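You operate a simulated robot arm through the tools that you are given. There is no shell and no other tool. Be economical: measure what you need, move in short steps, check, and stop when the job is done.

You are at the controls of a simulated robot arm. One attempt, no reset.

TASK
Put one of the tall tumblers from the mug shelf on top of the ice pack on the island top.
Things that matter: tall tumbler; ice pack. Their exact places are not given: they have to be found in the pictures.

Only the result counts: the job must be done as asked and must still hold three seconds after the hand-in. Knocking over, shifting, dropping, spilling or breaking anything else fails it.

THE ROBOT
A 6-joint arm with a two-finger parallel gripper on a trunk, on a base that drives. Base frame: it is fixed to the floor where the robot stands at the start and does not move with it; the origin is under the middle of the robot, x ahead of it, y to its left, z up. Readings come in mm, rad, newtons and seconds.
Its first joint turns from -2.007 to 2.007 rad. Payload 4.2 kg.
Tool frame: the origin (TCP) lies between the finger pads and is the grasp point; the fingertips stand 23 mm ahead of it; z points along the fingers, y is the line along which they close. Largest opening 94 mm; finger width 38, thickness 10; the body of the gripper, 54 by 96 mm, starts 39 mm behind the TCP.
Orientation is told as [roll, pitch, yaw] about the base's x, y, z axes, in that order, counted from this pose: with the fingers straight down and closing along the base's y, the tool's x points along the base's -x, its y along +y and its z along -z.

THE INTERFACE
- The arm moves only by the tool apply_moves. Its arguments are lists of equal length, an entry for each row: "offset": the shift along the base's x, y, z in mm, a list of three; "rotation": the turn, a rotation vector about the base's x, y, z in rad, a list of three; "hand": the finger opening in mm, from 0 to 94. In form: {"offset": [[dx, dy, dz], ...], "rotation": [[ax, ay, az], ...], "hand": [hand, ...]}. A call has 1 to 20 rows; each row is the pose to reach, as a shift and turn from the pose commanded when the call began. Rows are played at 5 a second. More than 50 mm and 0.15 rad between two rows, or a gripper value outside its range, and nothing of the call is played. Where a pose cannot be reached the arm comes as near as it can. A force on the tool above 40 N (or 10 N above the force at the start of the call, whichever is more), or a blocked arm, ends the call early, and 0.2 s more pass. The fingers move at their own pace (about 108 mm/s each) and stop on an object; they squeeze with about 20 N. The grip force told is the motor's: it shows also when the fingers shut on nothing. Time passes only in rows, and 0.2 s behind the last, so rows that repeat a pose let the fingers close. The reply holds the time, the measured pose of the TCP, the force on the tool along the base axes, the opening and the grip force, in the units named above and with some noise.
- Cameras (640 x 400 px; columns grow to the right, rows downward): "scene" is now at [232.2, 166.8, 1310.3]; the picture's right is [-0.29, -0.96, 0.00], its down [-0.64, 0.19, -0.74] and it looks along [0.71, -0.22, -0.67] (base axes); focal length 214 px, centre (320, 200). "wrist" rides on the gripper at [86, 16, -74] in the tool frame; the picture's right is [-0.18, 0.98, 0.00], its down [-0.58, -0.11, -0.81] and it looks along [-0.79, -0.15, 0.59] (tool axes); focal length 243 px, centre (320, 200).
- snapshot(camera): a new picture of that camera. No time passes.
- lift_body(by): slides the trunk up (or, below 0, down) by that many mm; the arm and the scene camera ride with it, the base frame stays. It gives what a move gives, with no picture.
- drive_base(legs): drives the robot by 1 to 6 legs, each [ahead, turn to the left] in mm and rad, along the robot's own axes; the way and the turn of a leg run together, so that a leg with both is an arc; at most 1500 mm and 3.142 rad a leg. The arm and the cameras ride along, it lands a little off, and it stops where it bumps. It gives what a move gives.
- head_to(pan, tilt): turns the head with the scene camera to pan (to the left, within 1.396 rad either way) and tilt (down, from -0.506 to 1.204), counted from straight ahead of the robot. It gives what a move gives.
- pixel_to_xyz(camera, pixels): for up to 12 pixels [column, row] of the newest picture of that camera ("zoom" is the newest enlarged one), the place [x, y, z] in the base frame of the surface seen there, good to about 2 mm. No time passes.
- inspect(camera, box): a new picture of the part [left, top, right, bottom] of that camera's present view, enlarged. No time passes.
- hand_in(): hands the job in; it is judged then, once.

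Work in short steps. Measure before you move; look again where a grasp or a placing could have gone wrong, and mend it. You have 80 turns and 48 pictures in all, those below and enlarged ones among them. Open the gripper and draw the arm clear of the work before you hand the job in, unless the task says otherwise; then end with one line.

The tools are called as name(argument=value, ...) on one line, values as JSON. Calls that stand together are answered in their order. apply_moves: Moves the arm, as the interface text tells. Its arguments: {"type":"object","properties":{"offset":{"type":"array"},"rotation":{"type":"array"},"hand":{"type":"array"}},"required":["offset","rotation","hand"]} The other tools are called the same way: lift_body (by) slides the trunk up or down; drive_base (legs) drives the base; head_to (pan, tilt) turns the head that bears the scene camera; snapshot (camera) takes a picture; pixel_to_xyz (camera, pixels) gives the place of the surface under pixels of a picture; inspect (camera, box) takes an enlarged picture of a part of a camera's view; hand_in () hands the job in.

At the start:

```text
time_s: 0.0
position: [581.4, -164.8, 1178.4]
tcp_rot: [-0.001, -0.002, 0.001]
contact_force: [0.0, -0.5, -0.6]
finger_gap: 94.2
grasp_force: 0.1
trunk travel left (down, up): [-675.0, 315.0]
robot x, y, heading: [1.0, 1.0, 0.001]
head pan, tilt: [-0.293, 0.731]
```

scene: 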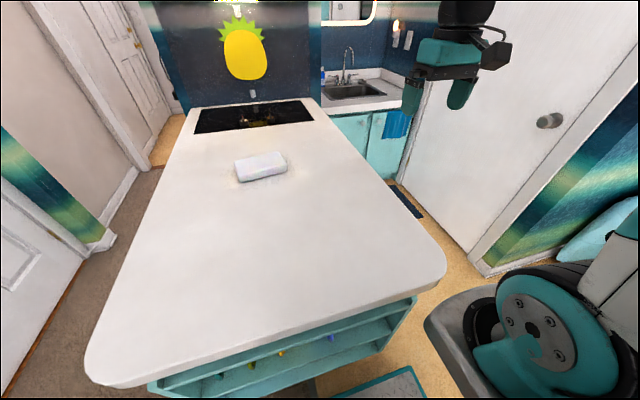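
wrist: 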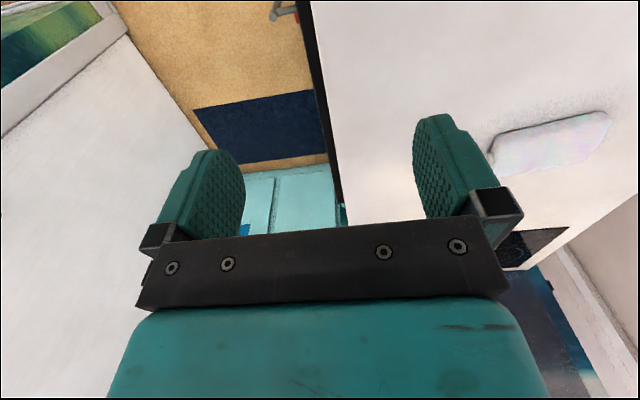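

The scene shows the ice pack at about (261,166) on the island, with an open shelf under the island's near side around (280,355). I'll measure these places first.

pixel_to_xyz(camera="scene", pixels=[[261, 163], [235, 162], [284, 153], [240, 181], [288, 170], [250, 220], [280, 355], [100, 380], [440, 270], [330, 340], [200, 105], [305, 100]])

inspect(camera="scene", box=[140, 280, 440, 400])

head_to(pan=1.2, tilt=0.5)

snapshot(camera="scene")

```text
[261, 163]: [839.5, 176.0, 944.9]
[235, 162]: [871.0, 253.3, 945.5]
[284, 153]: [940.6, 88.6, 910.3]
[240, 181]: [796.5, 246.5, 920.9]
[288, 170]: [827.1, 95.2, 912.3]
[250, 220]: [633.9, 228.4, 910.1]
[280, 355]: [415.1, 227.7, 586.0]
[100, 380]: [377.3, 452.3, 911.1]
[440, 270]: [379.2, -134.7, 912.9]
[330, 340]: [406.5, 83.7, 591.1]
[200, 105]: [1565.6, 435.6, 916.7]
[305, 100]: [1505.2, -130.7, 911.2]
```

```text
2.13 times, centred on (290, 340) of scene
```

zoom: 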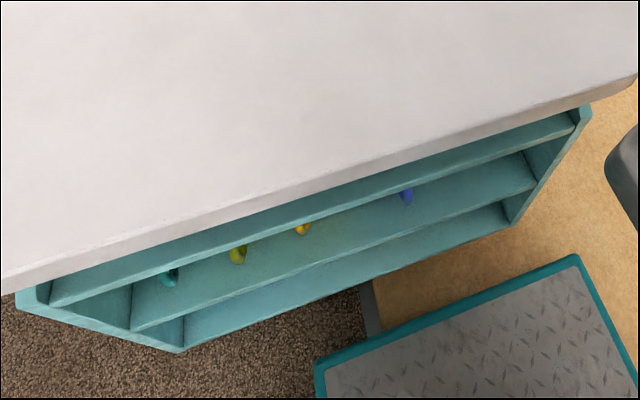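

```text
time_s: 1.6
position: [580.2, -165.0, 1178.6]
tcp_rot: [-0.001, 0.0, -0.001]
contact_force: [0.8, -0.6, 0.1]
finger_gap: 93.8
grasp_force: 0.2
trunk travel left (down, up): [-675.0, 315.0]
robot x, y, heading: [1.3, -3.0, -0.004]
head pan, tilt: [1.201, 0.499]
```

```text
44 pictures are left
```

scene: 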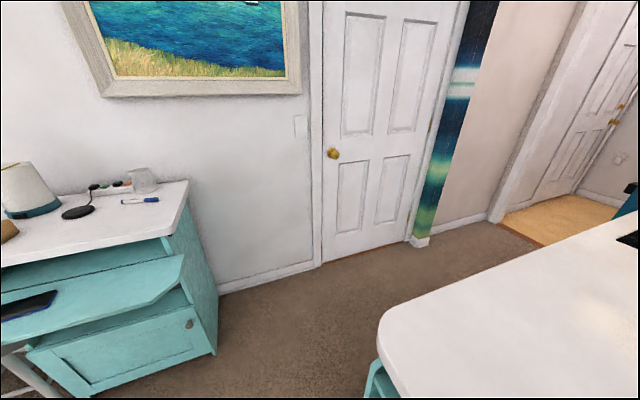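

The shelf under the island, facing the robot, holds handled cups (teal, yellow and blue handles). Before lowering the trunk to look inside, I check the floor around me.

head_to(pan=0, tilt=1.2)

snapshot(camera="scene")

head_to(pan=-1.35, tilt=0.7)

snapshot(camera="scene")

```text
time_s: 3.0
position: [581.5, -164.2, 1178.6]
tcp_rot: [0.001, -0.001, 0.001]
contact_force: [-0.3, 0.2, -0.4]
finger_gap: 94.1
grasp_force: 0.1
trunk travel left (down, up): [-675.0, 315.0]
robot x, y, heading: [4.9, -4.3, 0.003]
head pan, tilt: [0.0, 1.201]
```

```text
43 pictures are left
```

scene: 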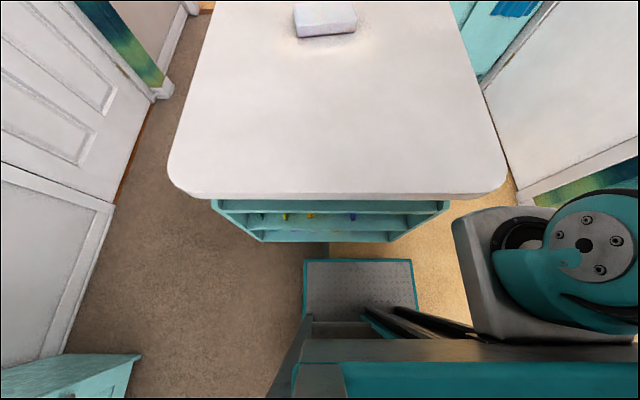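

```text
time_s: 4.5
position: [582.0, -165.0, 1178.9]
tcp_rot: [0.0, -0.001, -0.001]
contact_force: [0.5, 0.6, 0.2]
finger_gap: 94.2
grasp_force: 0.1
trunk travel left (down, up): [-675.0, 315.0]
robot x, y, heading: [2.0, -3.0, -0.0]
head pan, tilt: [-1.349, 0.7]
```

```text
42 pictures are left
```

scene: 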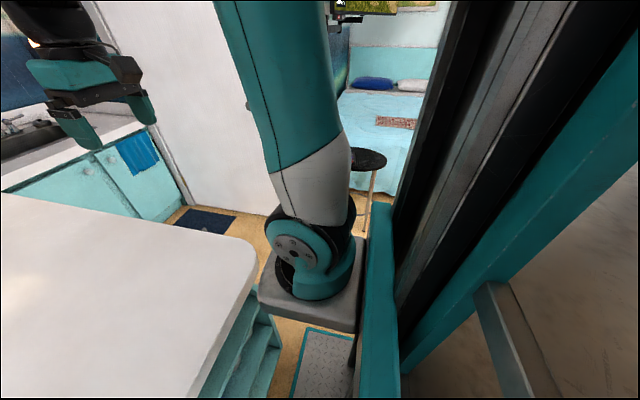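

The plate is my own base, close to the island. I need to back away, so I check the left rear first.

head_to(pan=1.39, tilt=0.8)

snapshot(camera="scene")

```text
time_s: 6.9
position: [581.3, -165.4, 1179.2]
tcp_rot: [0.001, 0.0, 0.001]
contact_force: [-0.2, 0.3, -0.4]
finger_gap: 93.9
grasp_force: 0.1
trunk travel left (down, up): [-675.0, 315.0]
robot x, y, heading: [-2.7, -3.4, -0.0]
head pan, tilt: [1.389, 0.799]
```

```text
41 pictures are left
```

scene: 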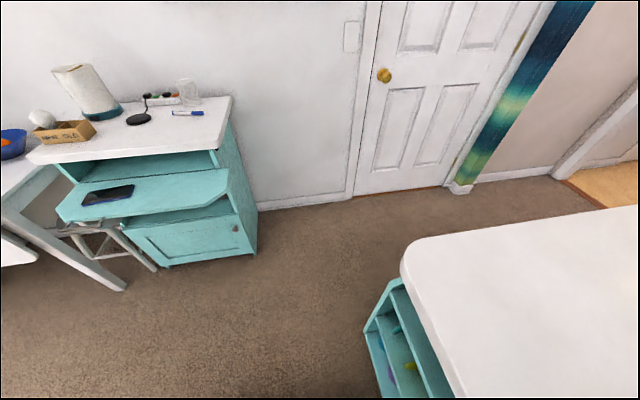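

pixel_to_xyz(camera="scene", pixels=[[60, 215], [25, 250], [5, 262], [120, 288], [20, 350], [250, 250], [5, 330]])

inspect(camera="scene", box=[340, 260, 480, 400])

```text
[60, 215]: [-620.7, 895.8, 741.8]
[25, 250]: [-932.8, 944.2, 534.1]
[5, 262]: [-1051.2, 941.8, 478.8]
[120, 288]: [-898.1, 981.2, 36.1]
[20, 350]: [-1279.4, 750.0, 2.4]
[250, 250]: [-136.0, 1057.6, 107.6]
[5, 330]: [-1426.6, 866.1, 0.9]
```

```text
2.86 times, centred on (410, 330) of scene
```

zoom: 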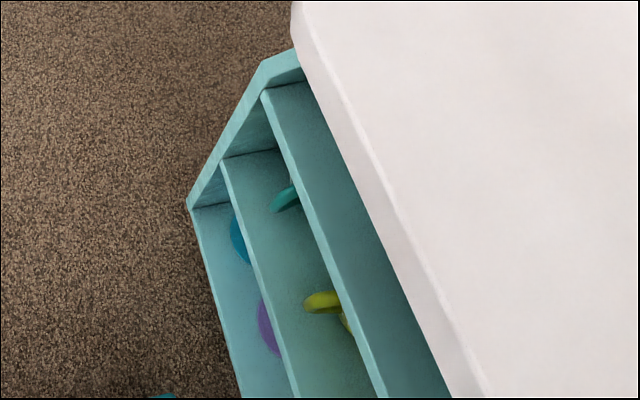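

Floor behind is clear to about x=-900. I back 450 mm, look forward and lower the trunk partly.

drive_base(legs=[[-450, 0]])

head_to(pan=0.0, tilt=0.35)

lift_body(by=-500)

snapshot(camera="scene")

```text
time_s: 9.6
position: [136.3, -163.4, 1178.6]
tcp_rot: [-0.001, 0.001, 0.006]
contact_force: [0.2, -0.1, -0.1]
finger_gap: 93.9
grasp_force: 0.2
trunk travel left (down, up): [-675.0, 315.0]
robot x, y, heading: [-446.3, -5.7, 0.009]
head pan, tilt: [1.389, 0.799]
```

```text
time_s: 11.2
position: [136.4, -163.7, 1178.5]
tcp_rot: [0.0, 0.0, 0.006]
contact_force: [0.6, -0.3, -0.3]
finger_gap: 94.3
grasp_force: 0.1
trunk travel left (down, up): [-675.0, 315.0]
robot x, y, heading: [-447.5, -0.6, 0.001]
head pan, tilt: [0.0, 0.351]
```

```text
refused: -500 is not a number from -400 to 400
```

```text
39 pictures are left
```

scene: 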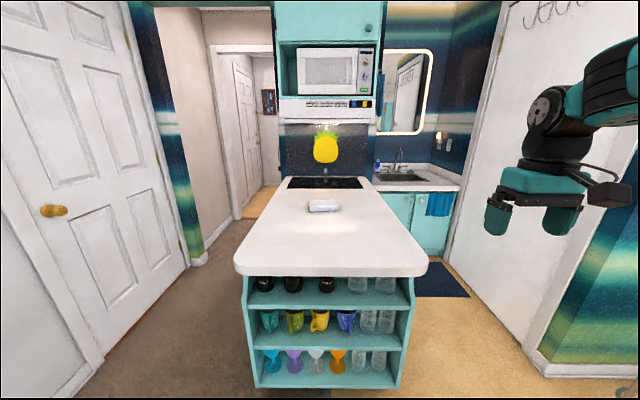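

The shelf has three tiers, and clear tall glasses stand at the right side of each. I lower the trunk and look closer.

lift_body(by=-400)

snapshot(camera="scene")

inspect(camera="scene", box=[220, 180, 440, 318])

```text
time_s: 15.0
position: [137.7, -163.2, 779.9]
tcp_rot: [0.0, 0.001, 0.005]
contact_force: [0.0, 0.8, -0.5]
finger_gap: 93.8
grasp_force: 0.1
trunk travel left (down, up): [-275.0, 715.0]
robot x, y, heading: [-443.1, -1.9, 0.0]
head pan, tilt: [0.0, 0.351]
```

```text
38 pictures are left
```

scene: 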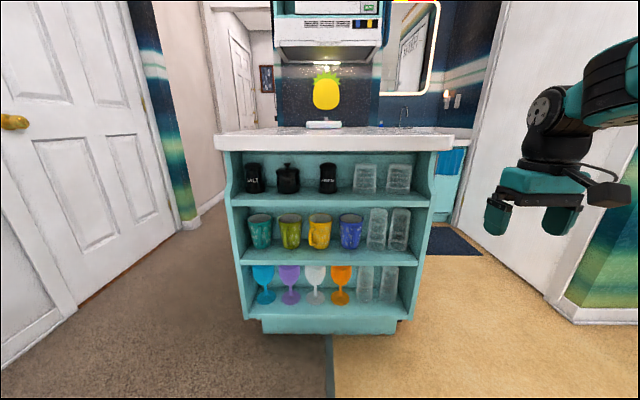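

```text
2.90 times, centred on (330, 249) of scene
```

zoom: 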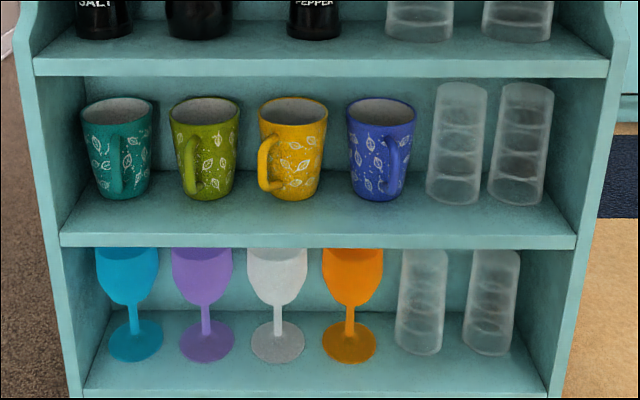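

The middle tier is the mug shelf with two tall tumblers at zoom (457,145) and (520,145). I measure them along with the shelf boundaries.

pixel_to_xyz(camera="zoom", pixels=[[457, 100], [455, 150], [452, 190], [437, 145], [480, 145], [522, 150], [498, 150], [547, 150], [450, 225], [590, 150], [450, 64], [405, 150]])

inspect(camera="scene", box=[330, 190, 440, 260])

pixel_to_xyz(camera="zoom", pixels=[[270, 120], [235, 120], [395, 200], [270, 105], [270, 332], [391, 105], [230, 300], [310, 220], [352, 220], [448, 220], [520, 220], [120, 160]])

```text
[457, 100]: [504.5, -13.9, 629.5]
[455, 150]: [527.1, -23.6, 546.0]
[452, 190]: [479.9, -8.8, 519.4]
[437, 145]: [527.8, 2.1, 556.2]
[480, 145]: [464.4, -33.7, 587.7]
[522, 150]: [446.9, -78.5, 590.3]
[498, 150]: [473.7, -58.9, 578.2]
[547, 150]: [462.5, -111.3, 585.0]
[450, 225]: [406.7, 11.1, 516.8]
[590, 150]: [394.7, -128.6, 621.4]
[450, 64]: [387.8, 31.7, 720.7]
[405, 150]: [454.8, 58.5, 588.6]
```

```text
5.71 times, centred on (385, 225) of scene
```

zoom: 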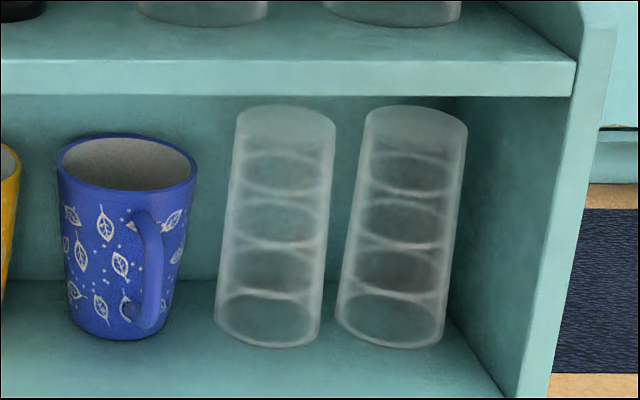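

```text
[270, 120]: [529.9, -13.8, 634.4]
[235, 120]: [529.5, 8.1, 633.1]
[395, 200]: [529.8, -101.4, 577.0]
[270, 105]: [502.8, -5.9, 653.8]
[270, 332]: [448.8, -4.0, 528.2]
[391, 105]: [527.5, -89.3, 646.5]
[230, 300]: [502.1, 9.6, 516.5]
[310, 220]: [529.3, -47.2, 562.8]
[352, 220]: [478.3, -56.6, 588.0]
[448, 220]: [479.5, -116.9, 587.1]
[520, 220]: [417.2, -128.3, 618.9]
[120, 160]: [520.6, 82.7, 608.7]
```

Tumblers: centres about (480,-12) and (480,-87), radius about 30. I measure the mug, the shelf lip and tumbler tops more finely in the same zoom.

pixel_to_xyz(camera="zoom", pixels=[[195, 165], [165, 240], [180, 220], [148, 250], [285, 92], [285, 64], [420, 340], [280, 143], [285, 190], [275, 295], [332, 150], [367, 150]])

apply_moves(offset=[[0, 0, 0], [0, 0, 0], [0, 0, 0], [0, 0, 0], [0, 0, 0], [0, 0, 0], [0, 0, 0], [0, 0, 0], [0, 0, 0], [0, 0, 0], [0, 0, 0]], rotation=[[0, -0.143, 0], [0, -0.286, 0], [0, -0.428, 0], [0, -0.571, 0], [0, -0.714, 0], [0, -0.857, 0], [0, -1.0, 0], [0, -1.142, 0], [0, -1.285, 0], [0, -1.428, 0], [0, -1.571, 0]], hand=[94, 94, 94, 94, 94, 94, 94, 94, 94, 94, 94])

snapshot(camera="scene")

snapshot(camera="wrist")

```text
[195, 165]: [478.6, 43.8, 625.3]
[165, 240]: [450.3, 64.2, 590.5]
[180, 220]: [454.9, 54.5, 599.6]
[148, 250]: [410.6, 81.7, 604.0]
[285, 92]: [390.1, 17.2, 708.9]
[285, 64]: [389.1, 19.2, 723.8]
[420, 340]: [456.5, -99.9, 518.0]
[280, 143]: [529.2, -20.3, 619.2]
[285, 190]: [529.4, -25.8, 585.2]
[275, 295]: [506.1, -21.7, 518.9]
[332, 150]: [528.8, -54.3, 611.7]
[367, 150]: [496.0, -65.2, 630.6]
```

```text
time_s: 17.4
position: [183.3, -175.6, 809.2]
tcp_rot: [-1.85, -1.565, 1.847]
contact_force: [-0.6, -0.5, 0.8]
finger_gap: 93.8
grasp_force: 0.0
out of reach, approached as far as the arm can: row 9, 10, 11
trunk travel left (down, up): [-275.0, 715.0]
robot x, y, heading: [-447.4, -1.3, -0.0]
head pan, tilt: [0.0, 0.351]
```

```text
35 pictures are left
```

scene: 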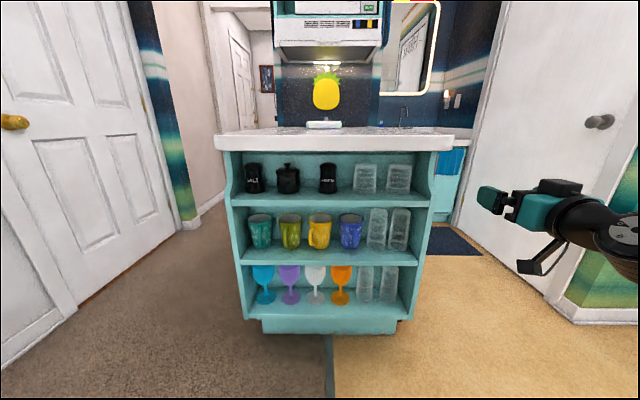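

```text
34 pictures are left
```

wrist: 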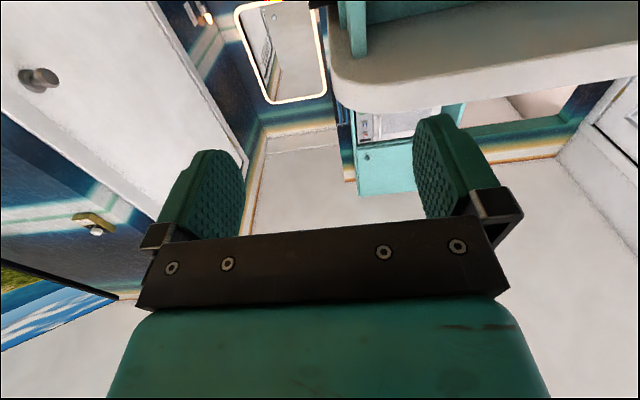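

The tool is level with the camera bracket hanging below it. I zoom on the gripper and the blue mug's handle to check clearances.

inspect(camera="scene", box=[470, 160, 640, 290])

pixel_to_xyz(camera="zoom", pixels=[[200, 385], [235, 415], [290, 320], [300, 300], [265, 375], [190, 400], [210, 350], [45, 145], [130, 165], [240, 190], [335, 100]])

inspect(camera="scene", box=[335, 205, 395, 255])

```text
3.08 times, centred on (555, 225) of scene
```

zoom: 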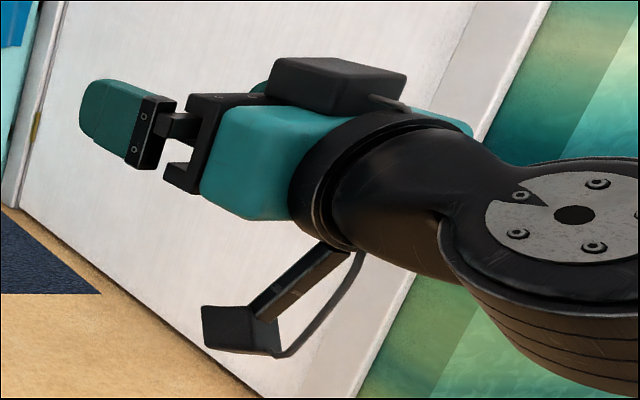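

```text
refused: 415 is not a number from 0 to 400
```

```text
8.00 times, centred on (365, 230) of scene
```

zoom: 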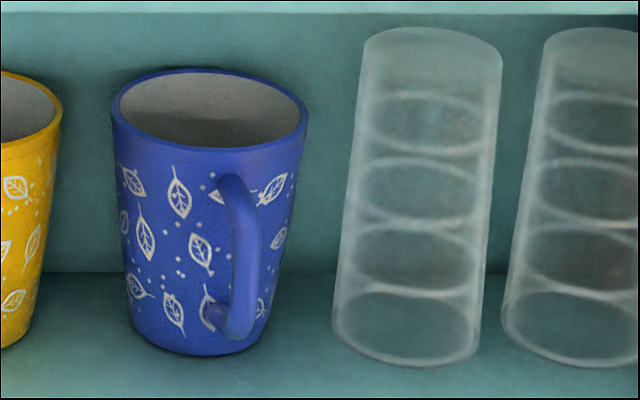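

The camera is a small box on a stalk. I measure the gripper's protrusions from a fresh zoom, and the handle from this one.

pixel_to_xyz(camera="zoom", pixels=[[235, 180], [255, 220], [245, 330], [300, 105], [120, 105], [210, 315], [210, 85], [365, 45], [430, 50], [500, 70], [410, 350], [575, 350]])

inspect(camera="scene", box=[470, 160, 640, 290])

pixel_to_xyz(camera="zoom", pixels=[[208, 345], [235, 310], [205, 310], [265, 350], [290, 75], [330, 60], [270, 95], [210, 130], [250, 215], [300, 150], [400, 75], [310, 280]])

```text
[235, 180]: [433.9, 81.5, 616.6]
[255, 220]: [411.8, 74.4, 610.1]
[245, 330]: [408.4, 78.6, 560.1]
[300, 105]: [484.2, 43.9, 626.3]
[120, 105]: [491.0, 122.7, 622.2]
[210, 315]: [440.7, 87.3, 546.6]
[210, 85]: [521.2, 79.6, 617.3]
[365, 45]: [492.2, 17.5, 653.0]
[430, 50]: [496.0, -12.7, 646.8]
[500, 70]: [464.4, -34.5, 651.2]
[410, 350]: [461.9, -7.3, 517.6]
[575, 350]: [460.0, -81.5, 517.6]
```

```text
3.08 times, centred on (555, 225) of scene
```

zoom: 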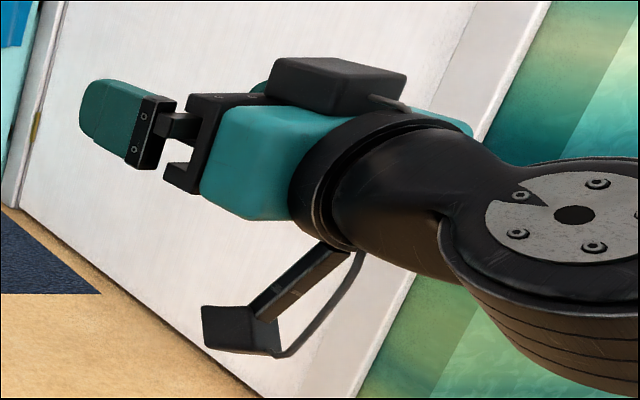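

```text
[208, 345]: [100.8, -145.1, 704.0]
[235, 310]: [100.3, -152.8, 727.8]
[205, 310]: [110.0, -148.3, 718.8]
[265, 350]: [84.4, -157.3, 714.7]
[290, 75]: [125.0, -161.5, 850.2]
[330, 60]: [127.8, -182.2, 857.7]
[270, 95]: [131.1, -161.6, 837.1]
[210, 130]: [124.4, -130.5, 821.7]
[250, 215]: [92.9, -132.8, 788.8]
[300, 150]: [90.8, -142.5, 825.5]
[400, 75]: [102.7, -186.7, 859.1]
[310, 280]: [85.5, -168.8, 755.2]
```

Clearances allow a level grasp near the tumbler's top at z≈640 with a yaw of about -0.35 rad. I lower the trunk 170 mm first, then yaw the tool and shift left while still well in front of the shelf.

lift_body(by=-170)

apply_moves(offset=[[0, 40, 0], [0, 80, 0], [0, 120, 0], [0, 160, 0], [0, 200, 0]], rotation=[[0, 0, -0.07], [0, 0, -0.14], [0, 0, -0.21], [0, 0, -0.28], [0, 0, -0.35]], hand=[67, 67, 67, 67, 67])

snapshot(camera="scene")

```text
time_s: 19.3
position: [183.9, -175.3, 638.6]
tcp_rot: [-1.451, -1.565, 1.451]
contact_force: [-1.1, 0.6, -0.3]
finger_gap: 94.0
grasp_force: 0.0
trunk travel left (down, up): [-105.0, 885.0]
robot x, y, heading: [-446.2, -3.5, -0.001]
head pan, tilt: [0.0, 0.351]
```

```text
time_s: 20.5
position: [182.7, 24.3, 639.0]
tcp_rot: [-1.644, -1.568, 1.292]
contact_force: [-0.1, 0.4, 1.7]
finger_gap: 66.9
grasp_force: 0.1
out of reach, approached as far as the arm can: row 1, 2
trunk travel left (down, up): [-105.0, 885.0]
robot x, y, heading: [-446.6, -3.6, 0.003]
head pan, tilt: [0.0, 0.351]
```

```text
30 pictures are left
```

scene: 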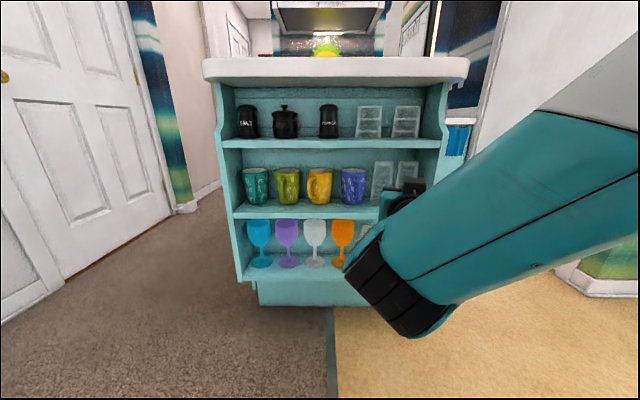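

Yaw is right (-0.35). I extend to the pre-approach point (318,45.5,640), on the approach line, still outside the shelf.

apply_moves(offset=[[45, 7, 0], [90, 14, 1], [135.3, 21.2, 1]], rotation=[[0, 0, 0], [0, 0, 0], [0, 0, 0]], hand=[67, 67, 67])

snapshot(camera="scene")

snapshot(camera="wrist")

```text
time_s: 21.3
position: [320.4, 44.7, 639.7]
tcp_rot: [-1.416, -1.564, 1.067]
contact_force: [0.2, -0.8, -0.2]
finger_gap: 67.2
grasp_force: 0.1
trunk travel left (down, up): [-105.0, 885.0]
robot x, y, heading: [-445.8, -5.1, 0.003]
head pan, tilt: [0.0, 0.351]
```

```text
29 pictures are left
```

scene: 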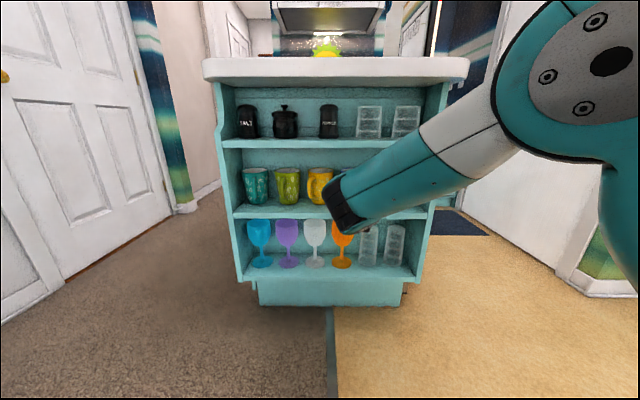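

```text
28 pictures are left
```

wrist: 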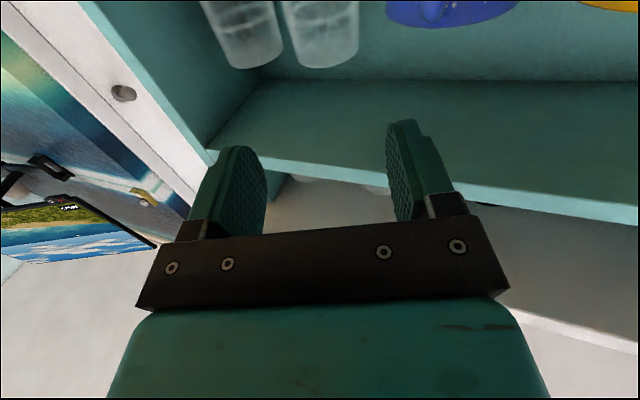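

The wrist picture (upside down) shows the tumbler tops: T2 near (248,60) and T1 near (327,55). I measure their edges to refine their centres.

inspect(camera="wrist", box=[180, 0, 420, 150])

pixel_to_xyz(camera="wrist", pixels=[[220, 30], [245, 30], [275, 30], [245, 64], [292, 30], [322, 30], [356, 30], [325, 64], [345, 62], [305, 62], [228, 64], [265, 62]])

```text
2.67 times, centred on (300, 75) of wrist
```

zoom: 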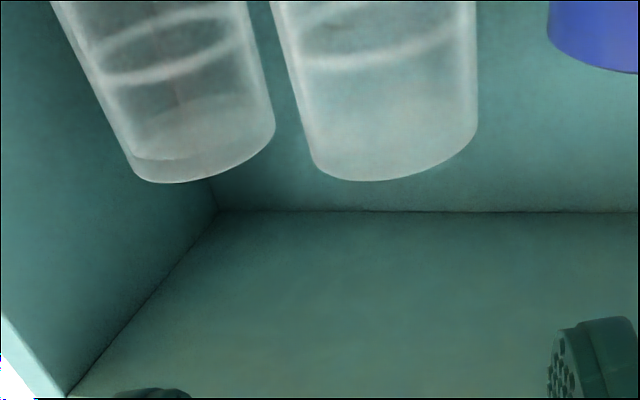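

```text
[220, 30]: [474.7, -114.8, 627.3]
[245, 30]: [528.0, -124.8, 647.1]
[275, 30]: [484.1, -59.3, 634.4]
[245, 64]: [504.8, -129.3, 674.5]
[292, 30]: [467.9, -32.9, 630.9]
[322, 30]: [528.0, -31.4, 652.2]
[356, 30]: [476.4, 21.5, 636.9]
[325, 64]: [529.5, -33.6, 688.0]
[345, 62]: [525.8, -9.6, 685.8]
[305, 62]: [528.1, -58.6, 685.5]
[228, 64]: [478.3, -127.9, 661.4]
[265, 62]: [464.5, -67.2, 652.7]
```

Combining both views, T1's centre is about (478,-8) and its radius about 28 near the top, leaving a gap of about 20 to T2. I advance part way along the corrected line and look again.

apply_moves(offset=[[30, -8, 0], [60, -18, 0], [85, -27, 0]], rotation=[[0, 0, 0], [0, 0, 0], [0, 0, 0]], hand=[67, 67, 67])

snapshot(camera="wrist")

snapshot(camera="scene")

```text
time_s: 22.1
position: [403.3, 17.3, 639.1]
tcp_rot: [-1.465, -1.566, 1.114]
contact_force: [1.0, 0.3, 0.3]
finger_gap: 67.0
grasp_force: 0.1
trunk travel left (down, up): [-105.0, 885.0]
robot x, y, heading: [-445.0, -1.0, 0.0]
head pan, tilt: [0.0, 0.351]
```

```text
26 pictures are left
```

wrist: 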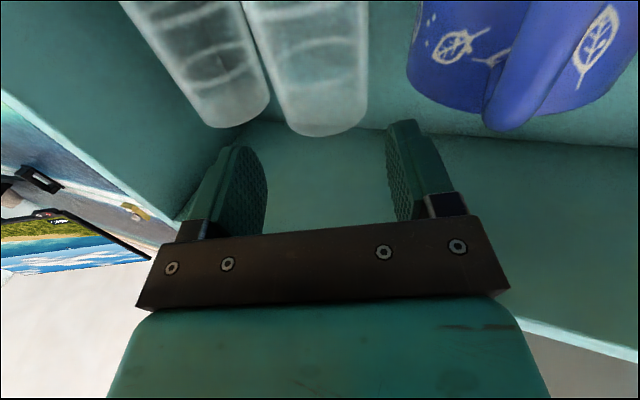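

```text
25 pictures are left
```

scene: 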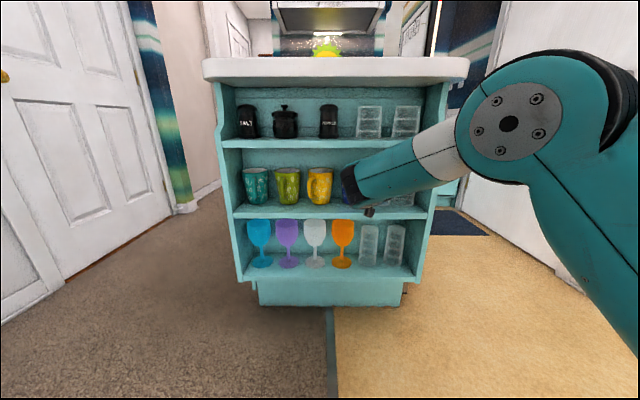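

From this view the tumbler sits 77 mm ahead of the TCP and is centred within 1 mm; clearance to T2 is about 3 mm. I advance 58 mm along the line with gap 66 and look.

apply_moves(offset=[[14, -5, 0], [28, -10, 0], [42, -14.5, 0], [54.8, -19, 0]], rotation=[[0, 0, 0], [0, 0, 0], [0, 0, 0], [0, 0, 0]], hand=[66, 66, 66, 66])

snapshot(camera="wrist")

```text
time_s: 23.1
position: [458.9, -1.6, 640.3]
tcp_rot: [-1.531, -1.566, 1.182]
contact_force: [0.3, 0.2, 0.9]
finger_gap: 66.1
grasp_force: 0.0
trunk travel left (down, up): [-105.0, 885.0]
robot x, y, heading: [-445.2, -5.1, 0.003]
head pan, tilt: [0.0, 0.351]
```

```text
24 pictures are left
```

wrist: 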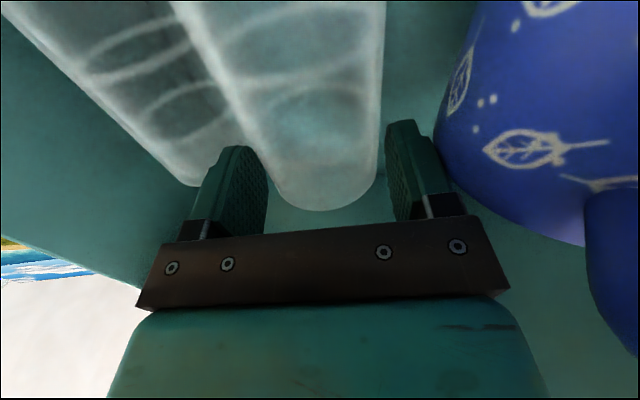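

The tumbler is between the fingers with no contact. I narrow to 62, slide 6 mm deeper, then close.

apply_moves(offset=[[0, 0, 0], [3, -1, 0], [6, -2.2, 0], [6, -2.2, 0], [6, -2.2, 0], [6, -2.2, 0]], rotation=[[0, 0, 0], [0, 0, 0], [0, 0, 0], [0, 0, 0], [0, 0, 0], [0, 0, 0]], hand=[62, 62, 62, 40, 40, 40])

snapshot(camera="wrist")

```text
time_s: 24.5
position: [465.2, -2.0, 639.5]
tcp_rot: [-1.373, -1.565, 1.027]
contact_force: [0.3, 0.6, -0.1]
finger_gap: 57.2
grasp_force: 20.2
trunk travel left (down, up): [-105.0, 885.0]
robot x, y, heading: [-442.7, -3.6, 0.005]
head pan, tilt: [0.0, 0.351]
```

```text
23 pictures are left
```

wrist: 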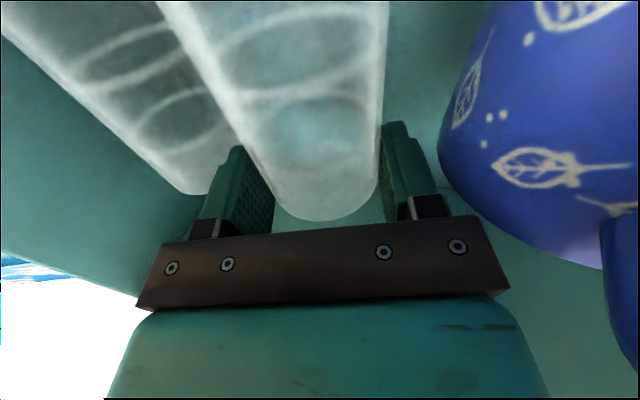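

Gripped at 57 mm gap. I lift 8 mm and check before withdrawing.

apply_moves(offset=[[0, 0, 4], [0, 0, 8], [0, 0, 8]], rotation=[[0, 0, 0], [0, 0, 0], [0, 0, 0]], hand=[40, 40, 40])

snapshot(camera="wrist")

```text
time_s: 25.3
position: [464.5, -3.4, 647.4]
tcp_rot: [-1.413, -1.567, 1.061]
contact_force: [-0.1, -0.3, -0.7]
finger_gap: 57.3
grasp_force: 19.9
trunk travel left (down, up): [-105.0, 885.0]
robot x, y, heading: [-444.8, -2.1, 0.005]
head pan, tilt: [0.0, 0.351]
```

```text
22 pictures are left
```

wrist: 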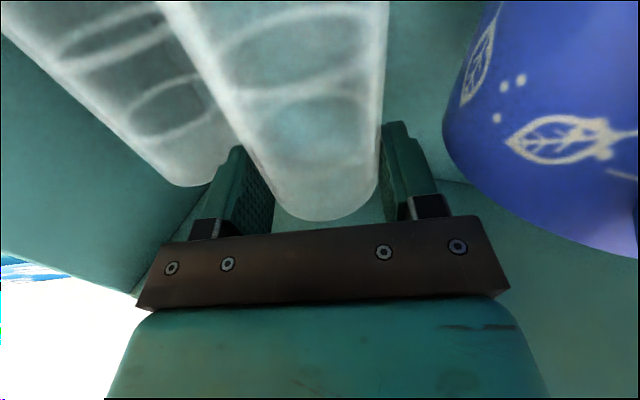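

The tumbler rises with the hand. I withdraw back along the approach line.

apply_moves(offset=[[-9.4, 3.4, 0], [-23, 8.5, 0], [-42, 15.3, 0], [-65, 23.7, 0], [-94, 34, 0], [-122, 44.5, 0], [-150, 54.7, 0], [-178, 65, 0], [-206, 75, 0]], rotation=[[0, 0, 0], [0, 0, 0], [0, 0, 0], [0, 0, 0], [0, 0, 0], [0, 0, 0], [0, 0, 0], [0, 0, 0], [0, 0, 0]], hand=[40, 40, 40, 40, 40, 40, 40, 40, 40])

snapshot(camera="scene")

```text
time_s: 27.3
position: [259.2, 71.3, 646.7]
tcp_rot: [-1.378, -1.566, 1.026]
contact_force: [-0.2, 0.8, -1.3]
finger_gap: 57.0
grasp_force: 19.8
trunk travel left (down, up): [-105.0, 885.0]
robot x, y, heading: [-441.2, -3.1, -0.003]
head pan, tilt: [0.0, 0.351]
```

```text
21 pictures are left
```

scene: 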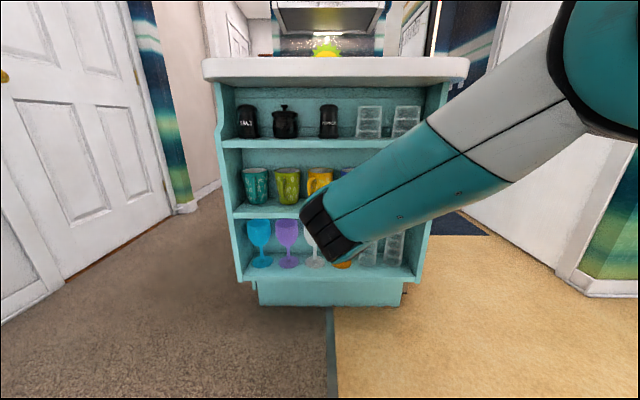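

I back off 150 mm, raise the trunk 500 mm in two lifts, then look at the ice pack and the held tumbler.

drive_base(legs=[[-150, 0]])

lift_body(by=400)

lift_body(by=110)

head_to(pan=0, tilt=0.4)

snapshot(camera="scene")

```text
time_s: 28.7
position: [106.6, 70.5, 646.3]
tcp_rot: [-1.422, -1.566, 1.072]
contact_force: [-0.3, 0.6, -0.7]
finger_gap: 57.1
grasp_force: 19.9
trunk travel left (down, up): [-105.0, 885.0]
robot x, y, heading: [-595.9, -8.5, 0.003]
head pan, tilt: [0.0, 0.351]
```

```text
time_s: 32.5
position: [107.2, 70.0, 1045.4]
tcp_rot: [-1.411, -1.566, 1.06]
contact_force: [0.7, 0.4, -0.7]
finger_gap: 56.9
grasp_force: 20.3
trunk travel left (down, up): [-505.0, 485.0]
robot x, y, heading: [-594.5, -5.1, -0.002]
head pan, tilt: [0.0, 0.351]
```

```text
time_s: 33.9
position: [107.6, 70.6, 1156.6]
tcp_rot: [-1.403, -1.565, 1.051]
contact_force: [-0.1, 0.0, -0.4]
finger_gap: 57.2
grasp_force: 20.0
trunk travel left (down, up): [-615.0, 375.0]
robot x, y, heading: [-596.6, -7.5, 0.004]
head pan, tilt: [0.0, 0.351]
```

```text
time_s: 34.6
position: [107.1, 70.0, 1156.4]
tcp_rot: [-1.413, -1.567, 1.061]
contact_force: [-0.2, -0.2, -0.9]
finger_gap: 57.3
grasp_force: 20.2
trunk travel left (down, up): [-615.0, 375.0]
robot x, y, heading: [-600.5, -4.1, 0.003]
head pan, tilt: [0.0, 0.4]
```

```text
20 pictures are left
```

scene: 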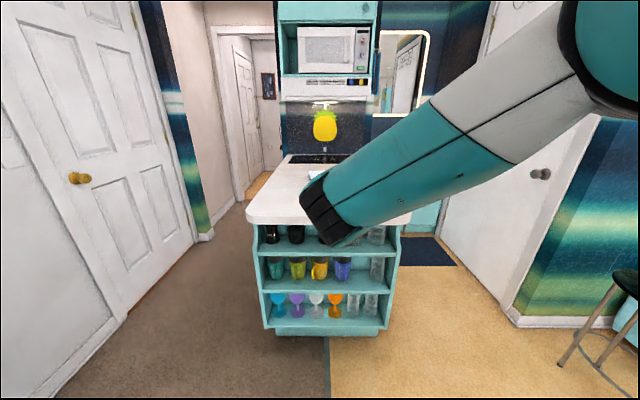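

Tumbler is held. I raise another 60 mm to the starting trunk height, which was known clear at x=0, then drive ahead about 590 mm.

lift_body(by=60)

drive_base(legs=[[400, 0], [190, 0]])

head_to(pan=0, tilt=0.7)

snapshot(camera="scene")

```text
time_s: 35.6
position: [107.2, 70.2, 1216.9]
tcp_rot: [-1.402, -1.565, 1.052]
contact_force: [-1.1, -0.4, -0.8]
finger_gap: 57.1
grasp_force: 20.3
trunk travel left (down, up): [-675.0, 315.0]
robot x, y, heading: [-598.9, -4.9, 0.004]
head pan, tilt: [0.0, 0.4]
```

```text
time_s: 39.2
position: [697.8, 67.6, 1216.2]
tcp_rot: [-1.409, -1.565, 1.053]
contact_force: [-0.6, -0.2, -0.6]
finger_gap: 57.0
grasp_force: 20.5
trunk travel left (down, up): [-675.0, 315.0]
robot x, y, heading: [-8.9, -1.7, -0.003]
head pan, tilt: [0.0, 0.4]
```

```text
time_s: 40.0
position: [698.4, 68.1, 1216.9]
tcp_rot: [-1.402, -1.565, 1.047]
contact_force: [-0.3, 0.1, 0.8]
finger_gap: 57.1
grasp_force: 19.9
trunk travel left (down, up): [-675.0, 315.0]
robot x, y, heading: [-10.2, -3.5, -0.004]
head pan, tilt: [0.0, 0.7]
```

```text
19 pictures are left
```

scene: 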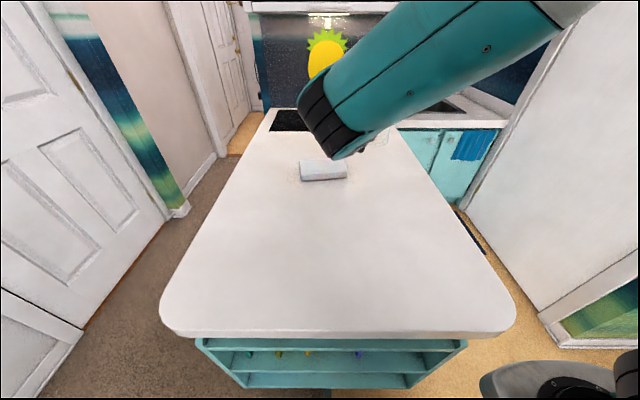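

The ice pack is visible at (323,170) and partly under the arm's outline. I zoom to measure its top outline.

inspect(camera="scene", box=[280, 140, 370, 196])

pixel_to_xyz(camera="zoom", pixels=[[165, 150], [155, 240], [160, 280], [300, 220], [420, 200], [450, 185], [300, 160], [230, 170], [380, 180], [310, 275], [460, 250], [470, 210]])

```text
7.11 times, centred on (325, 168) of scene
```

zoom: 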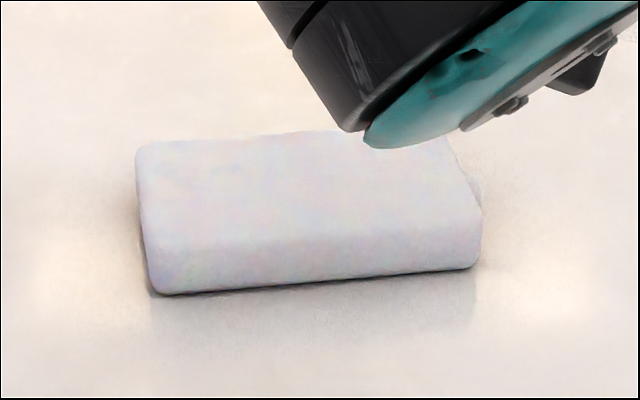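

```text
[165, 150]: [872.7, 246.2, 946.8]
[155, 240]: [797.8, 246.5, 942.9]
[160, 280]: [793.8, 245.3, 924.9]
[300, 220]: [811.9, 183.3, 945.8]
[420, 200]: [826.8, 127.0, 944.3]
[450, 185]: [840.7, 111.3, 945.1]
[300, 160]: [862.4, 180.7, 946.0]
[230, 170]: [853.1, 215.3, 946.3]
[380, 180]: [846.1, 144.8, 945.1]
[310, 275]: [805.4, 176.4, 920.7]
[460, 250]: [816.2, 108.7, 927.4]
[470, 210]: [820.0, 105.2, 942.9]
```

Ice pack top is at z≈945.5, with its centre about (848,181). I move the TCP over to (836,185.5) at the present height.

apply_moves(offset=[[35, 29, 0], [69, 59, 0], [104, 88, 0], [138, 117.5, 0], [138, 117.5, 0]], rotation=[[0, 0, 0], [0, 0, 0], [0, 0, 0], [0, 0, 0], [0, 0, 0]], hand=[40, 40, 40, 40, 40])

snapshot(camera="scene")

snapshot(camera="wrist")

```text
time_s: 41.2
position: [836.2, 186.8, 1217.6]
tcp_rot: [-1.352, -1.562, 0.996]
contact_force: [-0.3, -0.7, -0.9]
finger_gap: 57.1
grasp_force: 20.4
trunk travel left (down, up): [-675.0, 315.0]
robot x, y, heading: [-4.9, -2.7, -0.002]
head pan, tilt: [0.0, 0.7]
```

```text
17 pictures are left
```

scene: 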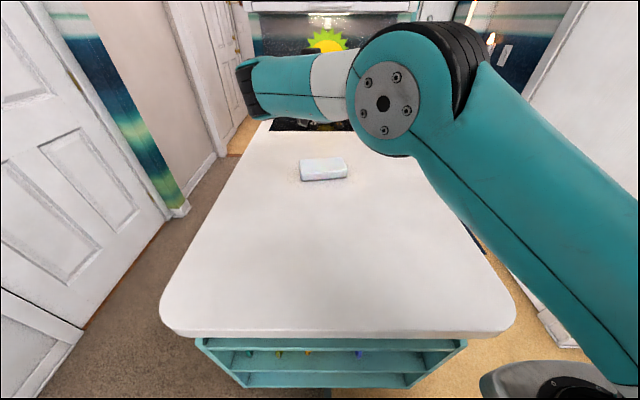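

```text
16 pictures are left
```

wrist: 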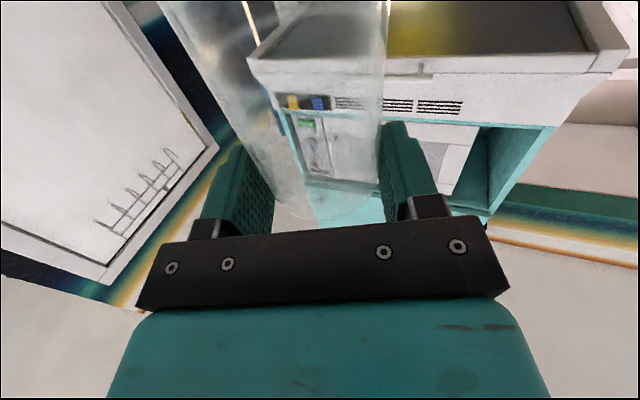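

The tumbler is still in the hand and the ice pack is now fully in view. I re-measure its full top.

inspect(camera="scene", box=[280, 140, 370, 196])

pixel_to_xyz(camera="zoom", pixels=[[145, 155], [415, 128], [445, 140], [280, 140], [300, 230], [150, 230], [470, 200], [280, 180], [420, 160], [200, 180]])

```text
7.11 times, centred on (325, 168) of scene
```

zoom: 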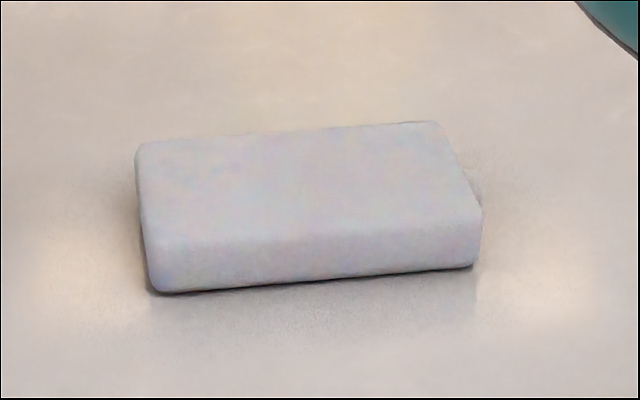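

```text
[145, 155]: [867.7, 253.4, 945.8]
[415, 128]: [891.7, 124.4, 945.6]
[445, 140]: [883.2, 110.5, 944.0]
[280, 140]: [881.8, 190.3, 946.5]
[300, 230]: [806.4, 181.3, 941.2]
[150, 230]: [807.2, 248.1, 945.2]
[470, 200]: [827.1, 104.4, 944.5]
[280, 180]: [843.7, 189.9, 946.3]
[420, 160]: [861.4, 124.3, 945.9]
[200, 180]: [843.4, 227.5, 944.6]
```

The ice pack centre is about (848,182), right below the tumbler. I lower to a few mm above contact.

apply_moves(offset=[[0, -1, -30], [0, -1, -60], [0, -1, -90], [0, -1, -115], [0, -1, -135], [0, -1, -143], [0, -1, -143]], rotation=[[0, 0, 0], [0, 0, 0], [0, 0, 0], [0, 0, 0], [0, 0, 0], [0, 0, 0], [0, 0, 0]], hand=[40, 40, 40, 40, 40, 40, 40])

inspect(camera="scene", box=[240, 90, 400, 190])

```text
time_s: 42.8
position: [834.7, 184.7, 1073.3]
tcp_rot: [-1.42, -1.566, 1.063]
contact_force: [0.5, -0.6, -0.5]
finger_gap: 57.0
grasp_force: 19.5
trunk travel left (down, up): [-675.0, 315.0]
robot x, y, heading: [-5.8, -7.3, -0.003]
head pan, tilt: [0.0, 0.7]
```

```text
4.00 times, centred on (320, 140) of scene
```

zoom: 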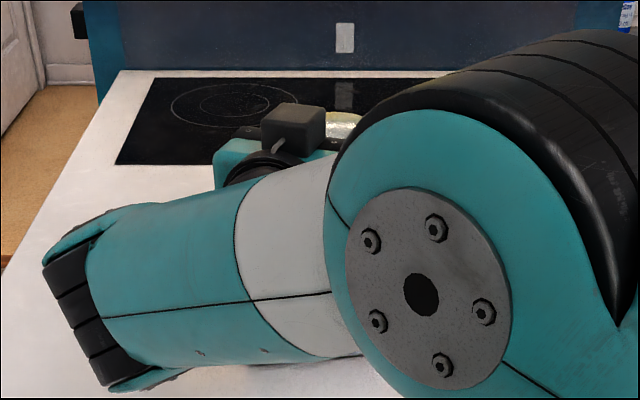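

The arm hides the tumbler. I check how close the forearm is to the island top before the last few millimetres.

pixel_to_xyz(camera="zoom", pixels=[[110, 380], [200, 365], [300, 355], [380, 370], [60, 320], [440, 380]])

apply_moves(offset=[[0, 0, -2], [0, 0, -4], [0, 0, -4]], rotation=[[0, 0, 0], [0, 0, 0], [0, 0, 0]], hand=[40, 40, 40])

```text
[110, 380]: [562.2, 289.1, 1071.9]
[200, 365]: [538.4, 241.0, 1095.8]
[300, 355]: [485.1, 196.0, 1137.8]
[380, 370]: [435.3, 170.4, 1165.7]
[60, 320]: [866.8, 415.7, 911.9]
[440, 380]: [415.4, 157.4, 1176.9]
```

```text
time_s: 43.6
position: [835.5, 184.3, 1068.7]
tcp_rot: [-1.427, -1.566, 1.074]
contact_force: [-0.3, -0.8, -0.5]
finger_gap: 56.9
grasp_force: 20.2
trunk travel left (down, up): [-675.0, 315.0]
robot x, y, heading: [-6.7, -5.7, -0.002]
head pan, tilt: [0.0, 0.7]
```

The forearm is well clear. There is no contact yet at 1068.7, so I go down 1 mm at a time and watch the force.

apply_moves(offset=[[0, 0, -1], [0, 0, -1]], rotation=[[0, 0, 0], [0, 0, 0]], hand=[40, 40])

apply_moves(offset=[[0, 0, -1], [0, 0, -1]], rotation=[[0, 0, 0], [0, 0, 0]], hand=[40, 40])

snapshot(camera="wrist")

```text
time_s: 44.2
position: [834.9, 185.1, 1068.5]
tcp_rot: [-1.418, -1.565, 1.061]
contact_force: [-0.5, 0.1, -0.7]
finger_gap: 57.3
grasp_force: 19.9
trunk travel left (down, up): [-675.0, 315.0]
robot x, y, heading: [-7.6, -6.7, -0.006]
head pan, tilt: [0.0, 0.7]
```

```text
time_s: 44.8
position: [835.0, 184.6, 1067.1]
tcp_rot: [-1.423, -1.567, 1.07]
contact_force: [0.3, -0.4, -1.1]
finger_gap: 56.8
grasp_force: 20.3
trunk travel left (down, up): [-675.0, 315.0]
robot x, y, heading: [-7.7, -3.9, 0.006]
head pan, tilt: [0.0, 0.7]
```

```text
13 pictures are left
```

wrist: 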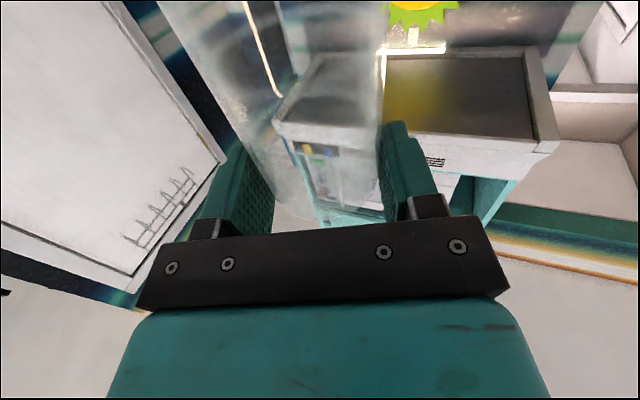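

Force is still near zero, so the base may be just above the ice pack. I continue in 1 mm steps.

apply_moves(offset=[[0, 0, -1], [0, 0, -1]], rotation=[[0, 0, 0], [0, 0, 0]], hand=[40, 40])

apply_moves(offset=[[0, 0, -1], [0, 0, -1]], rotation=[[0, 0, 0], [0, 0, 0]], hand=[40, 40])

```text
time_s: 45.4
position: [835.6, 185.2, 1067.3]
tcp_rot: [-1.474, -1.566, 1.117]
contact_force: [0.5, -0.6, -1.3]
finger_gap: 57.1
grasp_force: 20.2
trunk travel left (down, up): [-675.0, 315.0]
robot x, y, heading: [-7.5, -5.6, -0.001]
head pan, tilt: [0.0, 0.7]
```

```text
time_s: 46.0
position: [834.6, 183.6, 1066.8]
tcp_rot: [-1.811, -1.567, 1.456]
contact_force: [0.1, 0.9, 5.8]
finger_gap: 56.8
grasp_force: 20.2
trunk travel left (down, up): [-675.0, 315.0]
robot x, y, heading: [-3.9, -8.2, 0.001]
head pan, tilt: [0.0, 0.7]
```

Contact: +5.8 N upward. I open the fingers in place, then retreat along the tool axis.

apply_moves(offset=[[0, 0, 0.5], [0, 0, 0.5], [0, 0, 0.5], [0, 0, 0.5], [0, 0, 0.5]], rotation=[[0, 0, 0], [0, 0, 0], [0, 0, 0], [0, 0, 0], [0, 0, 0]], hand=[58, 60, 64, 70, 76])

snapshot(camera="wrist")

```text
time_s: 47.2
position: [835.6, 184.8, 1066.5]
tcp_rot: [-1.427, -1.566, 1.069]
contact_force: [0.1, 1.0, -0.8]
finger_gap: 76.1
grasp_force: 0.0
trunk travel left (down, up): [-675.0, 315.0]
robot x, y, heading: [-7.2, -5.2, 0.001]
head pan, tilt: [0.0, 0.7]
```

```text
12 pictures are left
```

wrist: 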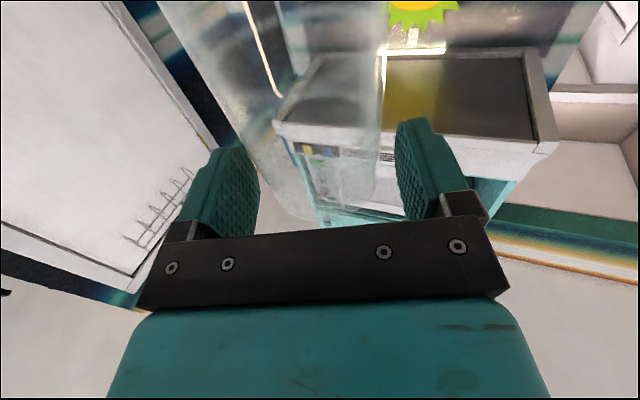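

The tumbler stands free between the open fingers. I back straight out along the tool axis 170 mm.

apply_moves(offset=[[-10, 3.7, 0], [-24, 8.9, 0], [-42, 15.5, 0], [-65, 24, 0], [-94, 34.7, 0], [-125, 46, 0], [-160, 59, 0]], rotation=[[0, 0, 0], [0, 0, 0], [0, 0, 0], [0, 0, 0], [0, 0, 0], [0, 0, 0], [0, 0, 0]], hand=[76, 76, 76, 76, 76, 76, 76])

snapshot(camera="wrist")

snapshot(camera="scene")

```text
time_s: 48.8
position: [691.7, 240.2, 1067.9]
tcp_rot: [-0.293, -1.553, -0.049]
contact_force: [0.5, 0.1, 0.2]
finger_gap: 76.1
grasp_force: 0.1
out of reach, approached as far as the arm can: row 7
trunk travel left (down, up): [-675.0, 315.0]
robot x, y, heading: [-5.9, -6.9, 0.003]
head pan, tilt: [0.0, 0.7]
```

```text
11 pictures are left
```

wrist: 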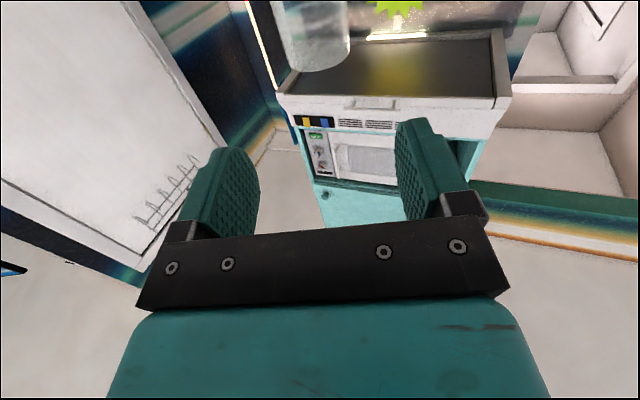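

```text
10 pictures are left
```

scene: 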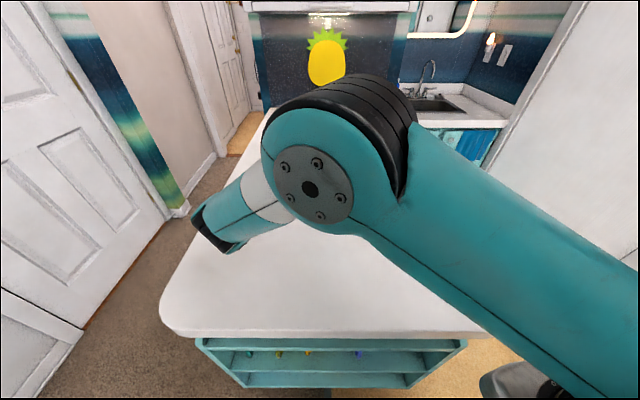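

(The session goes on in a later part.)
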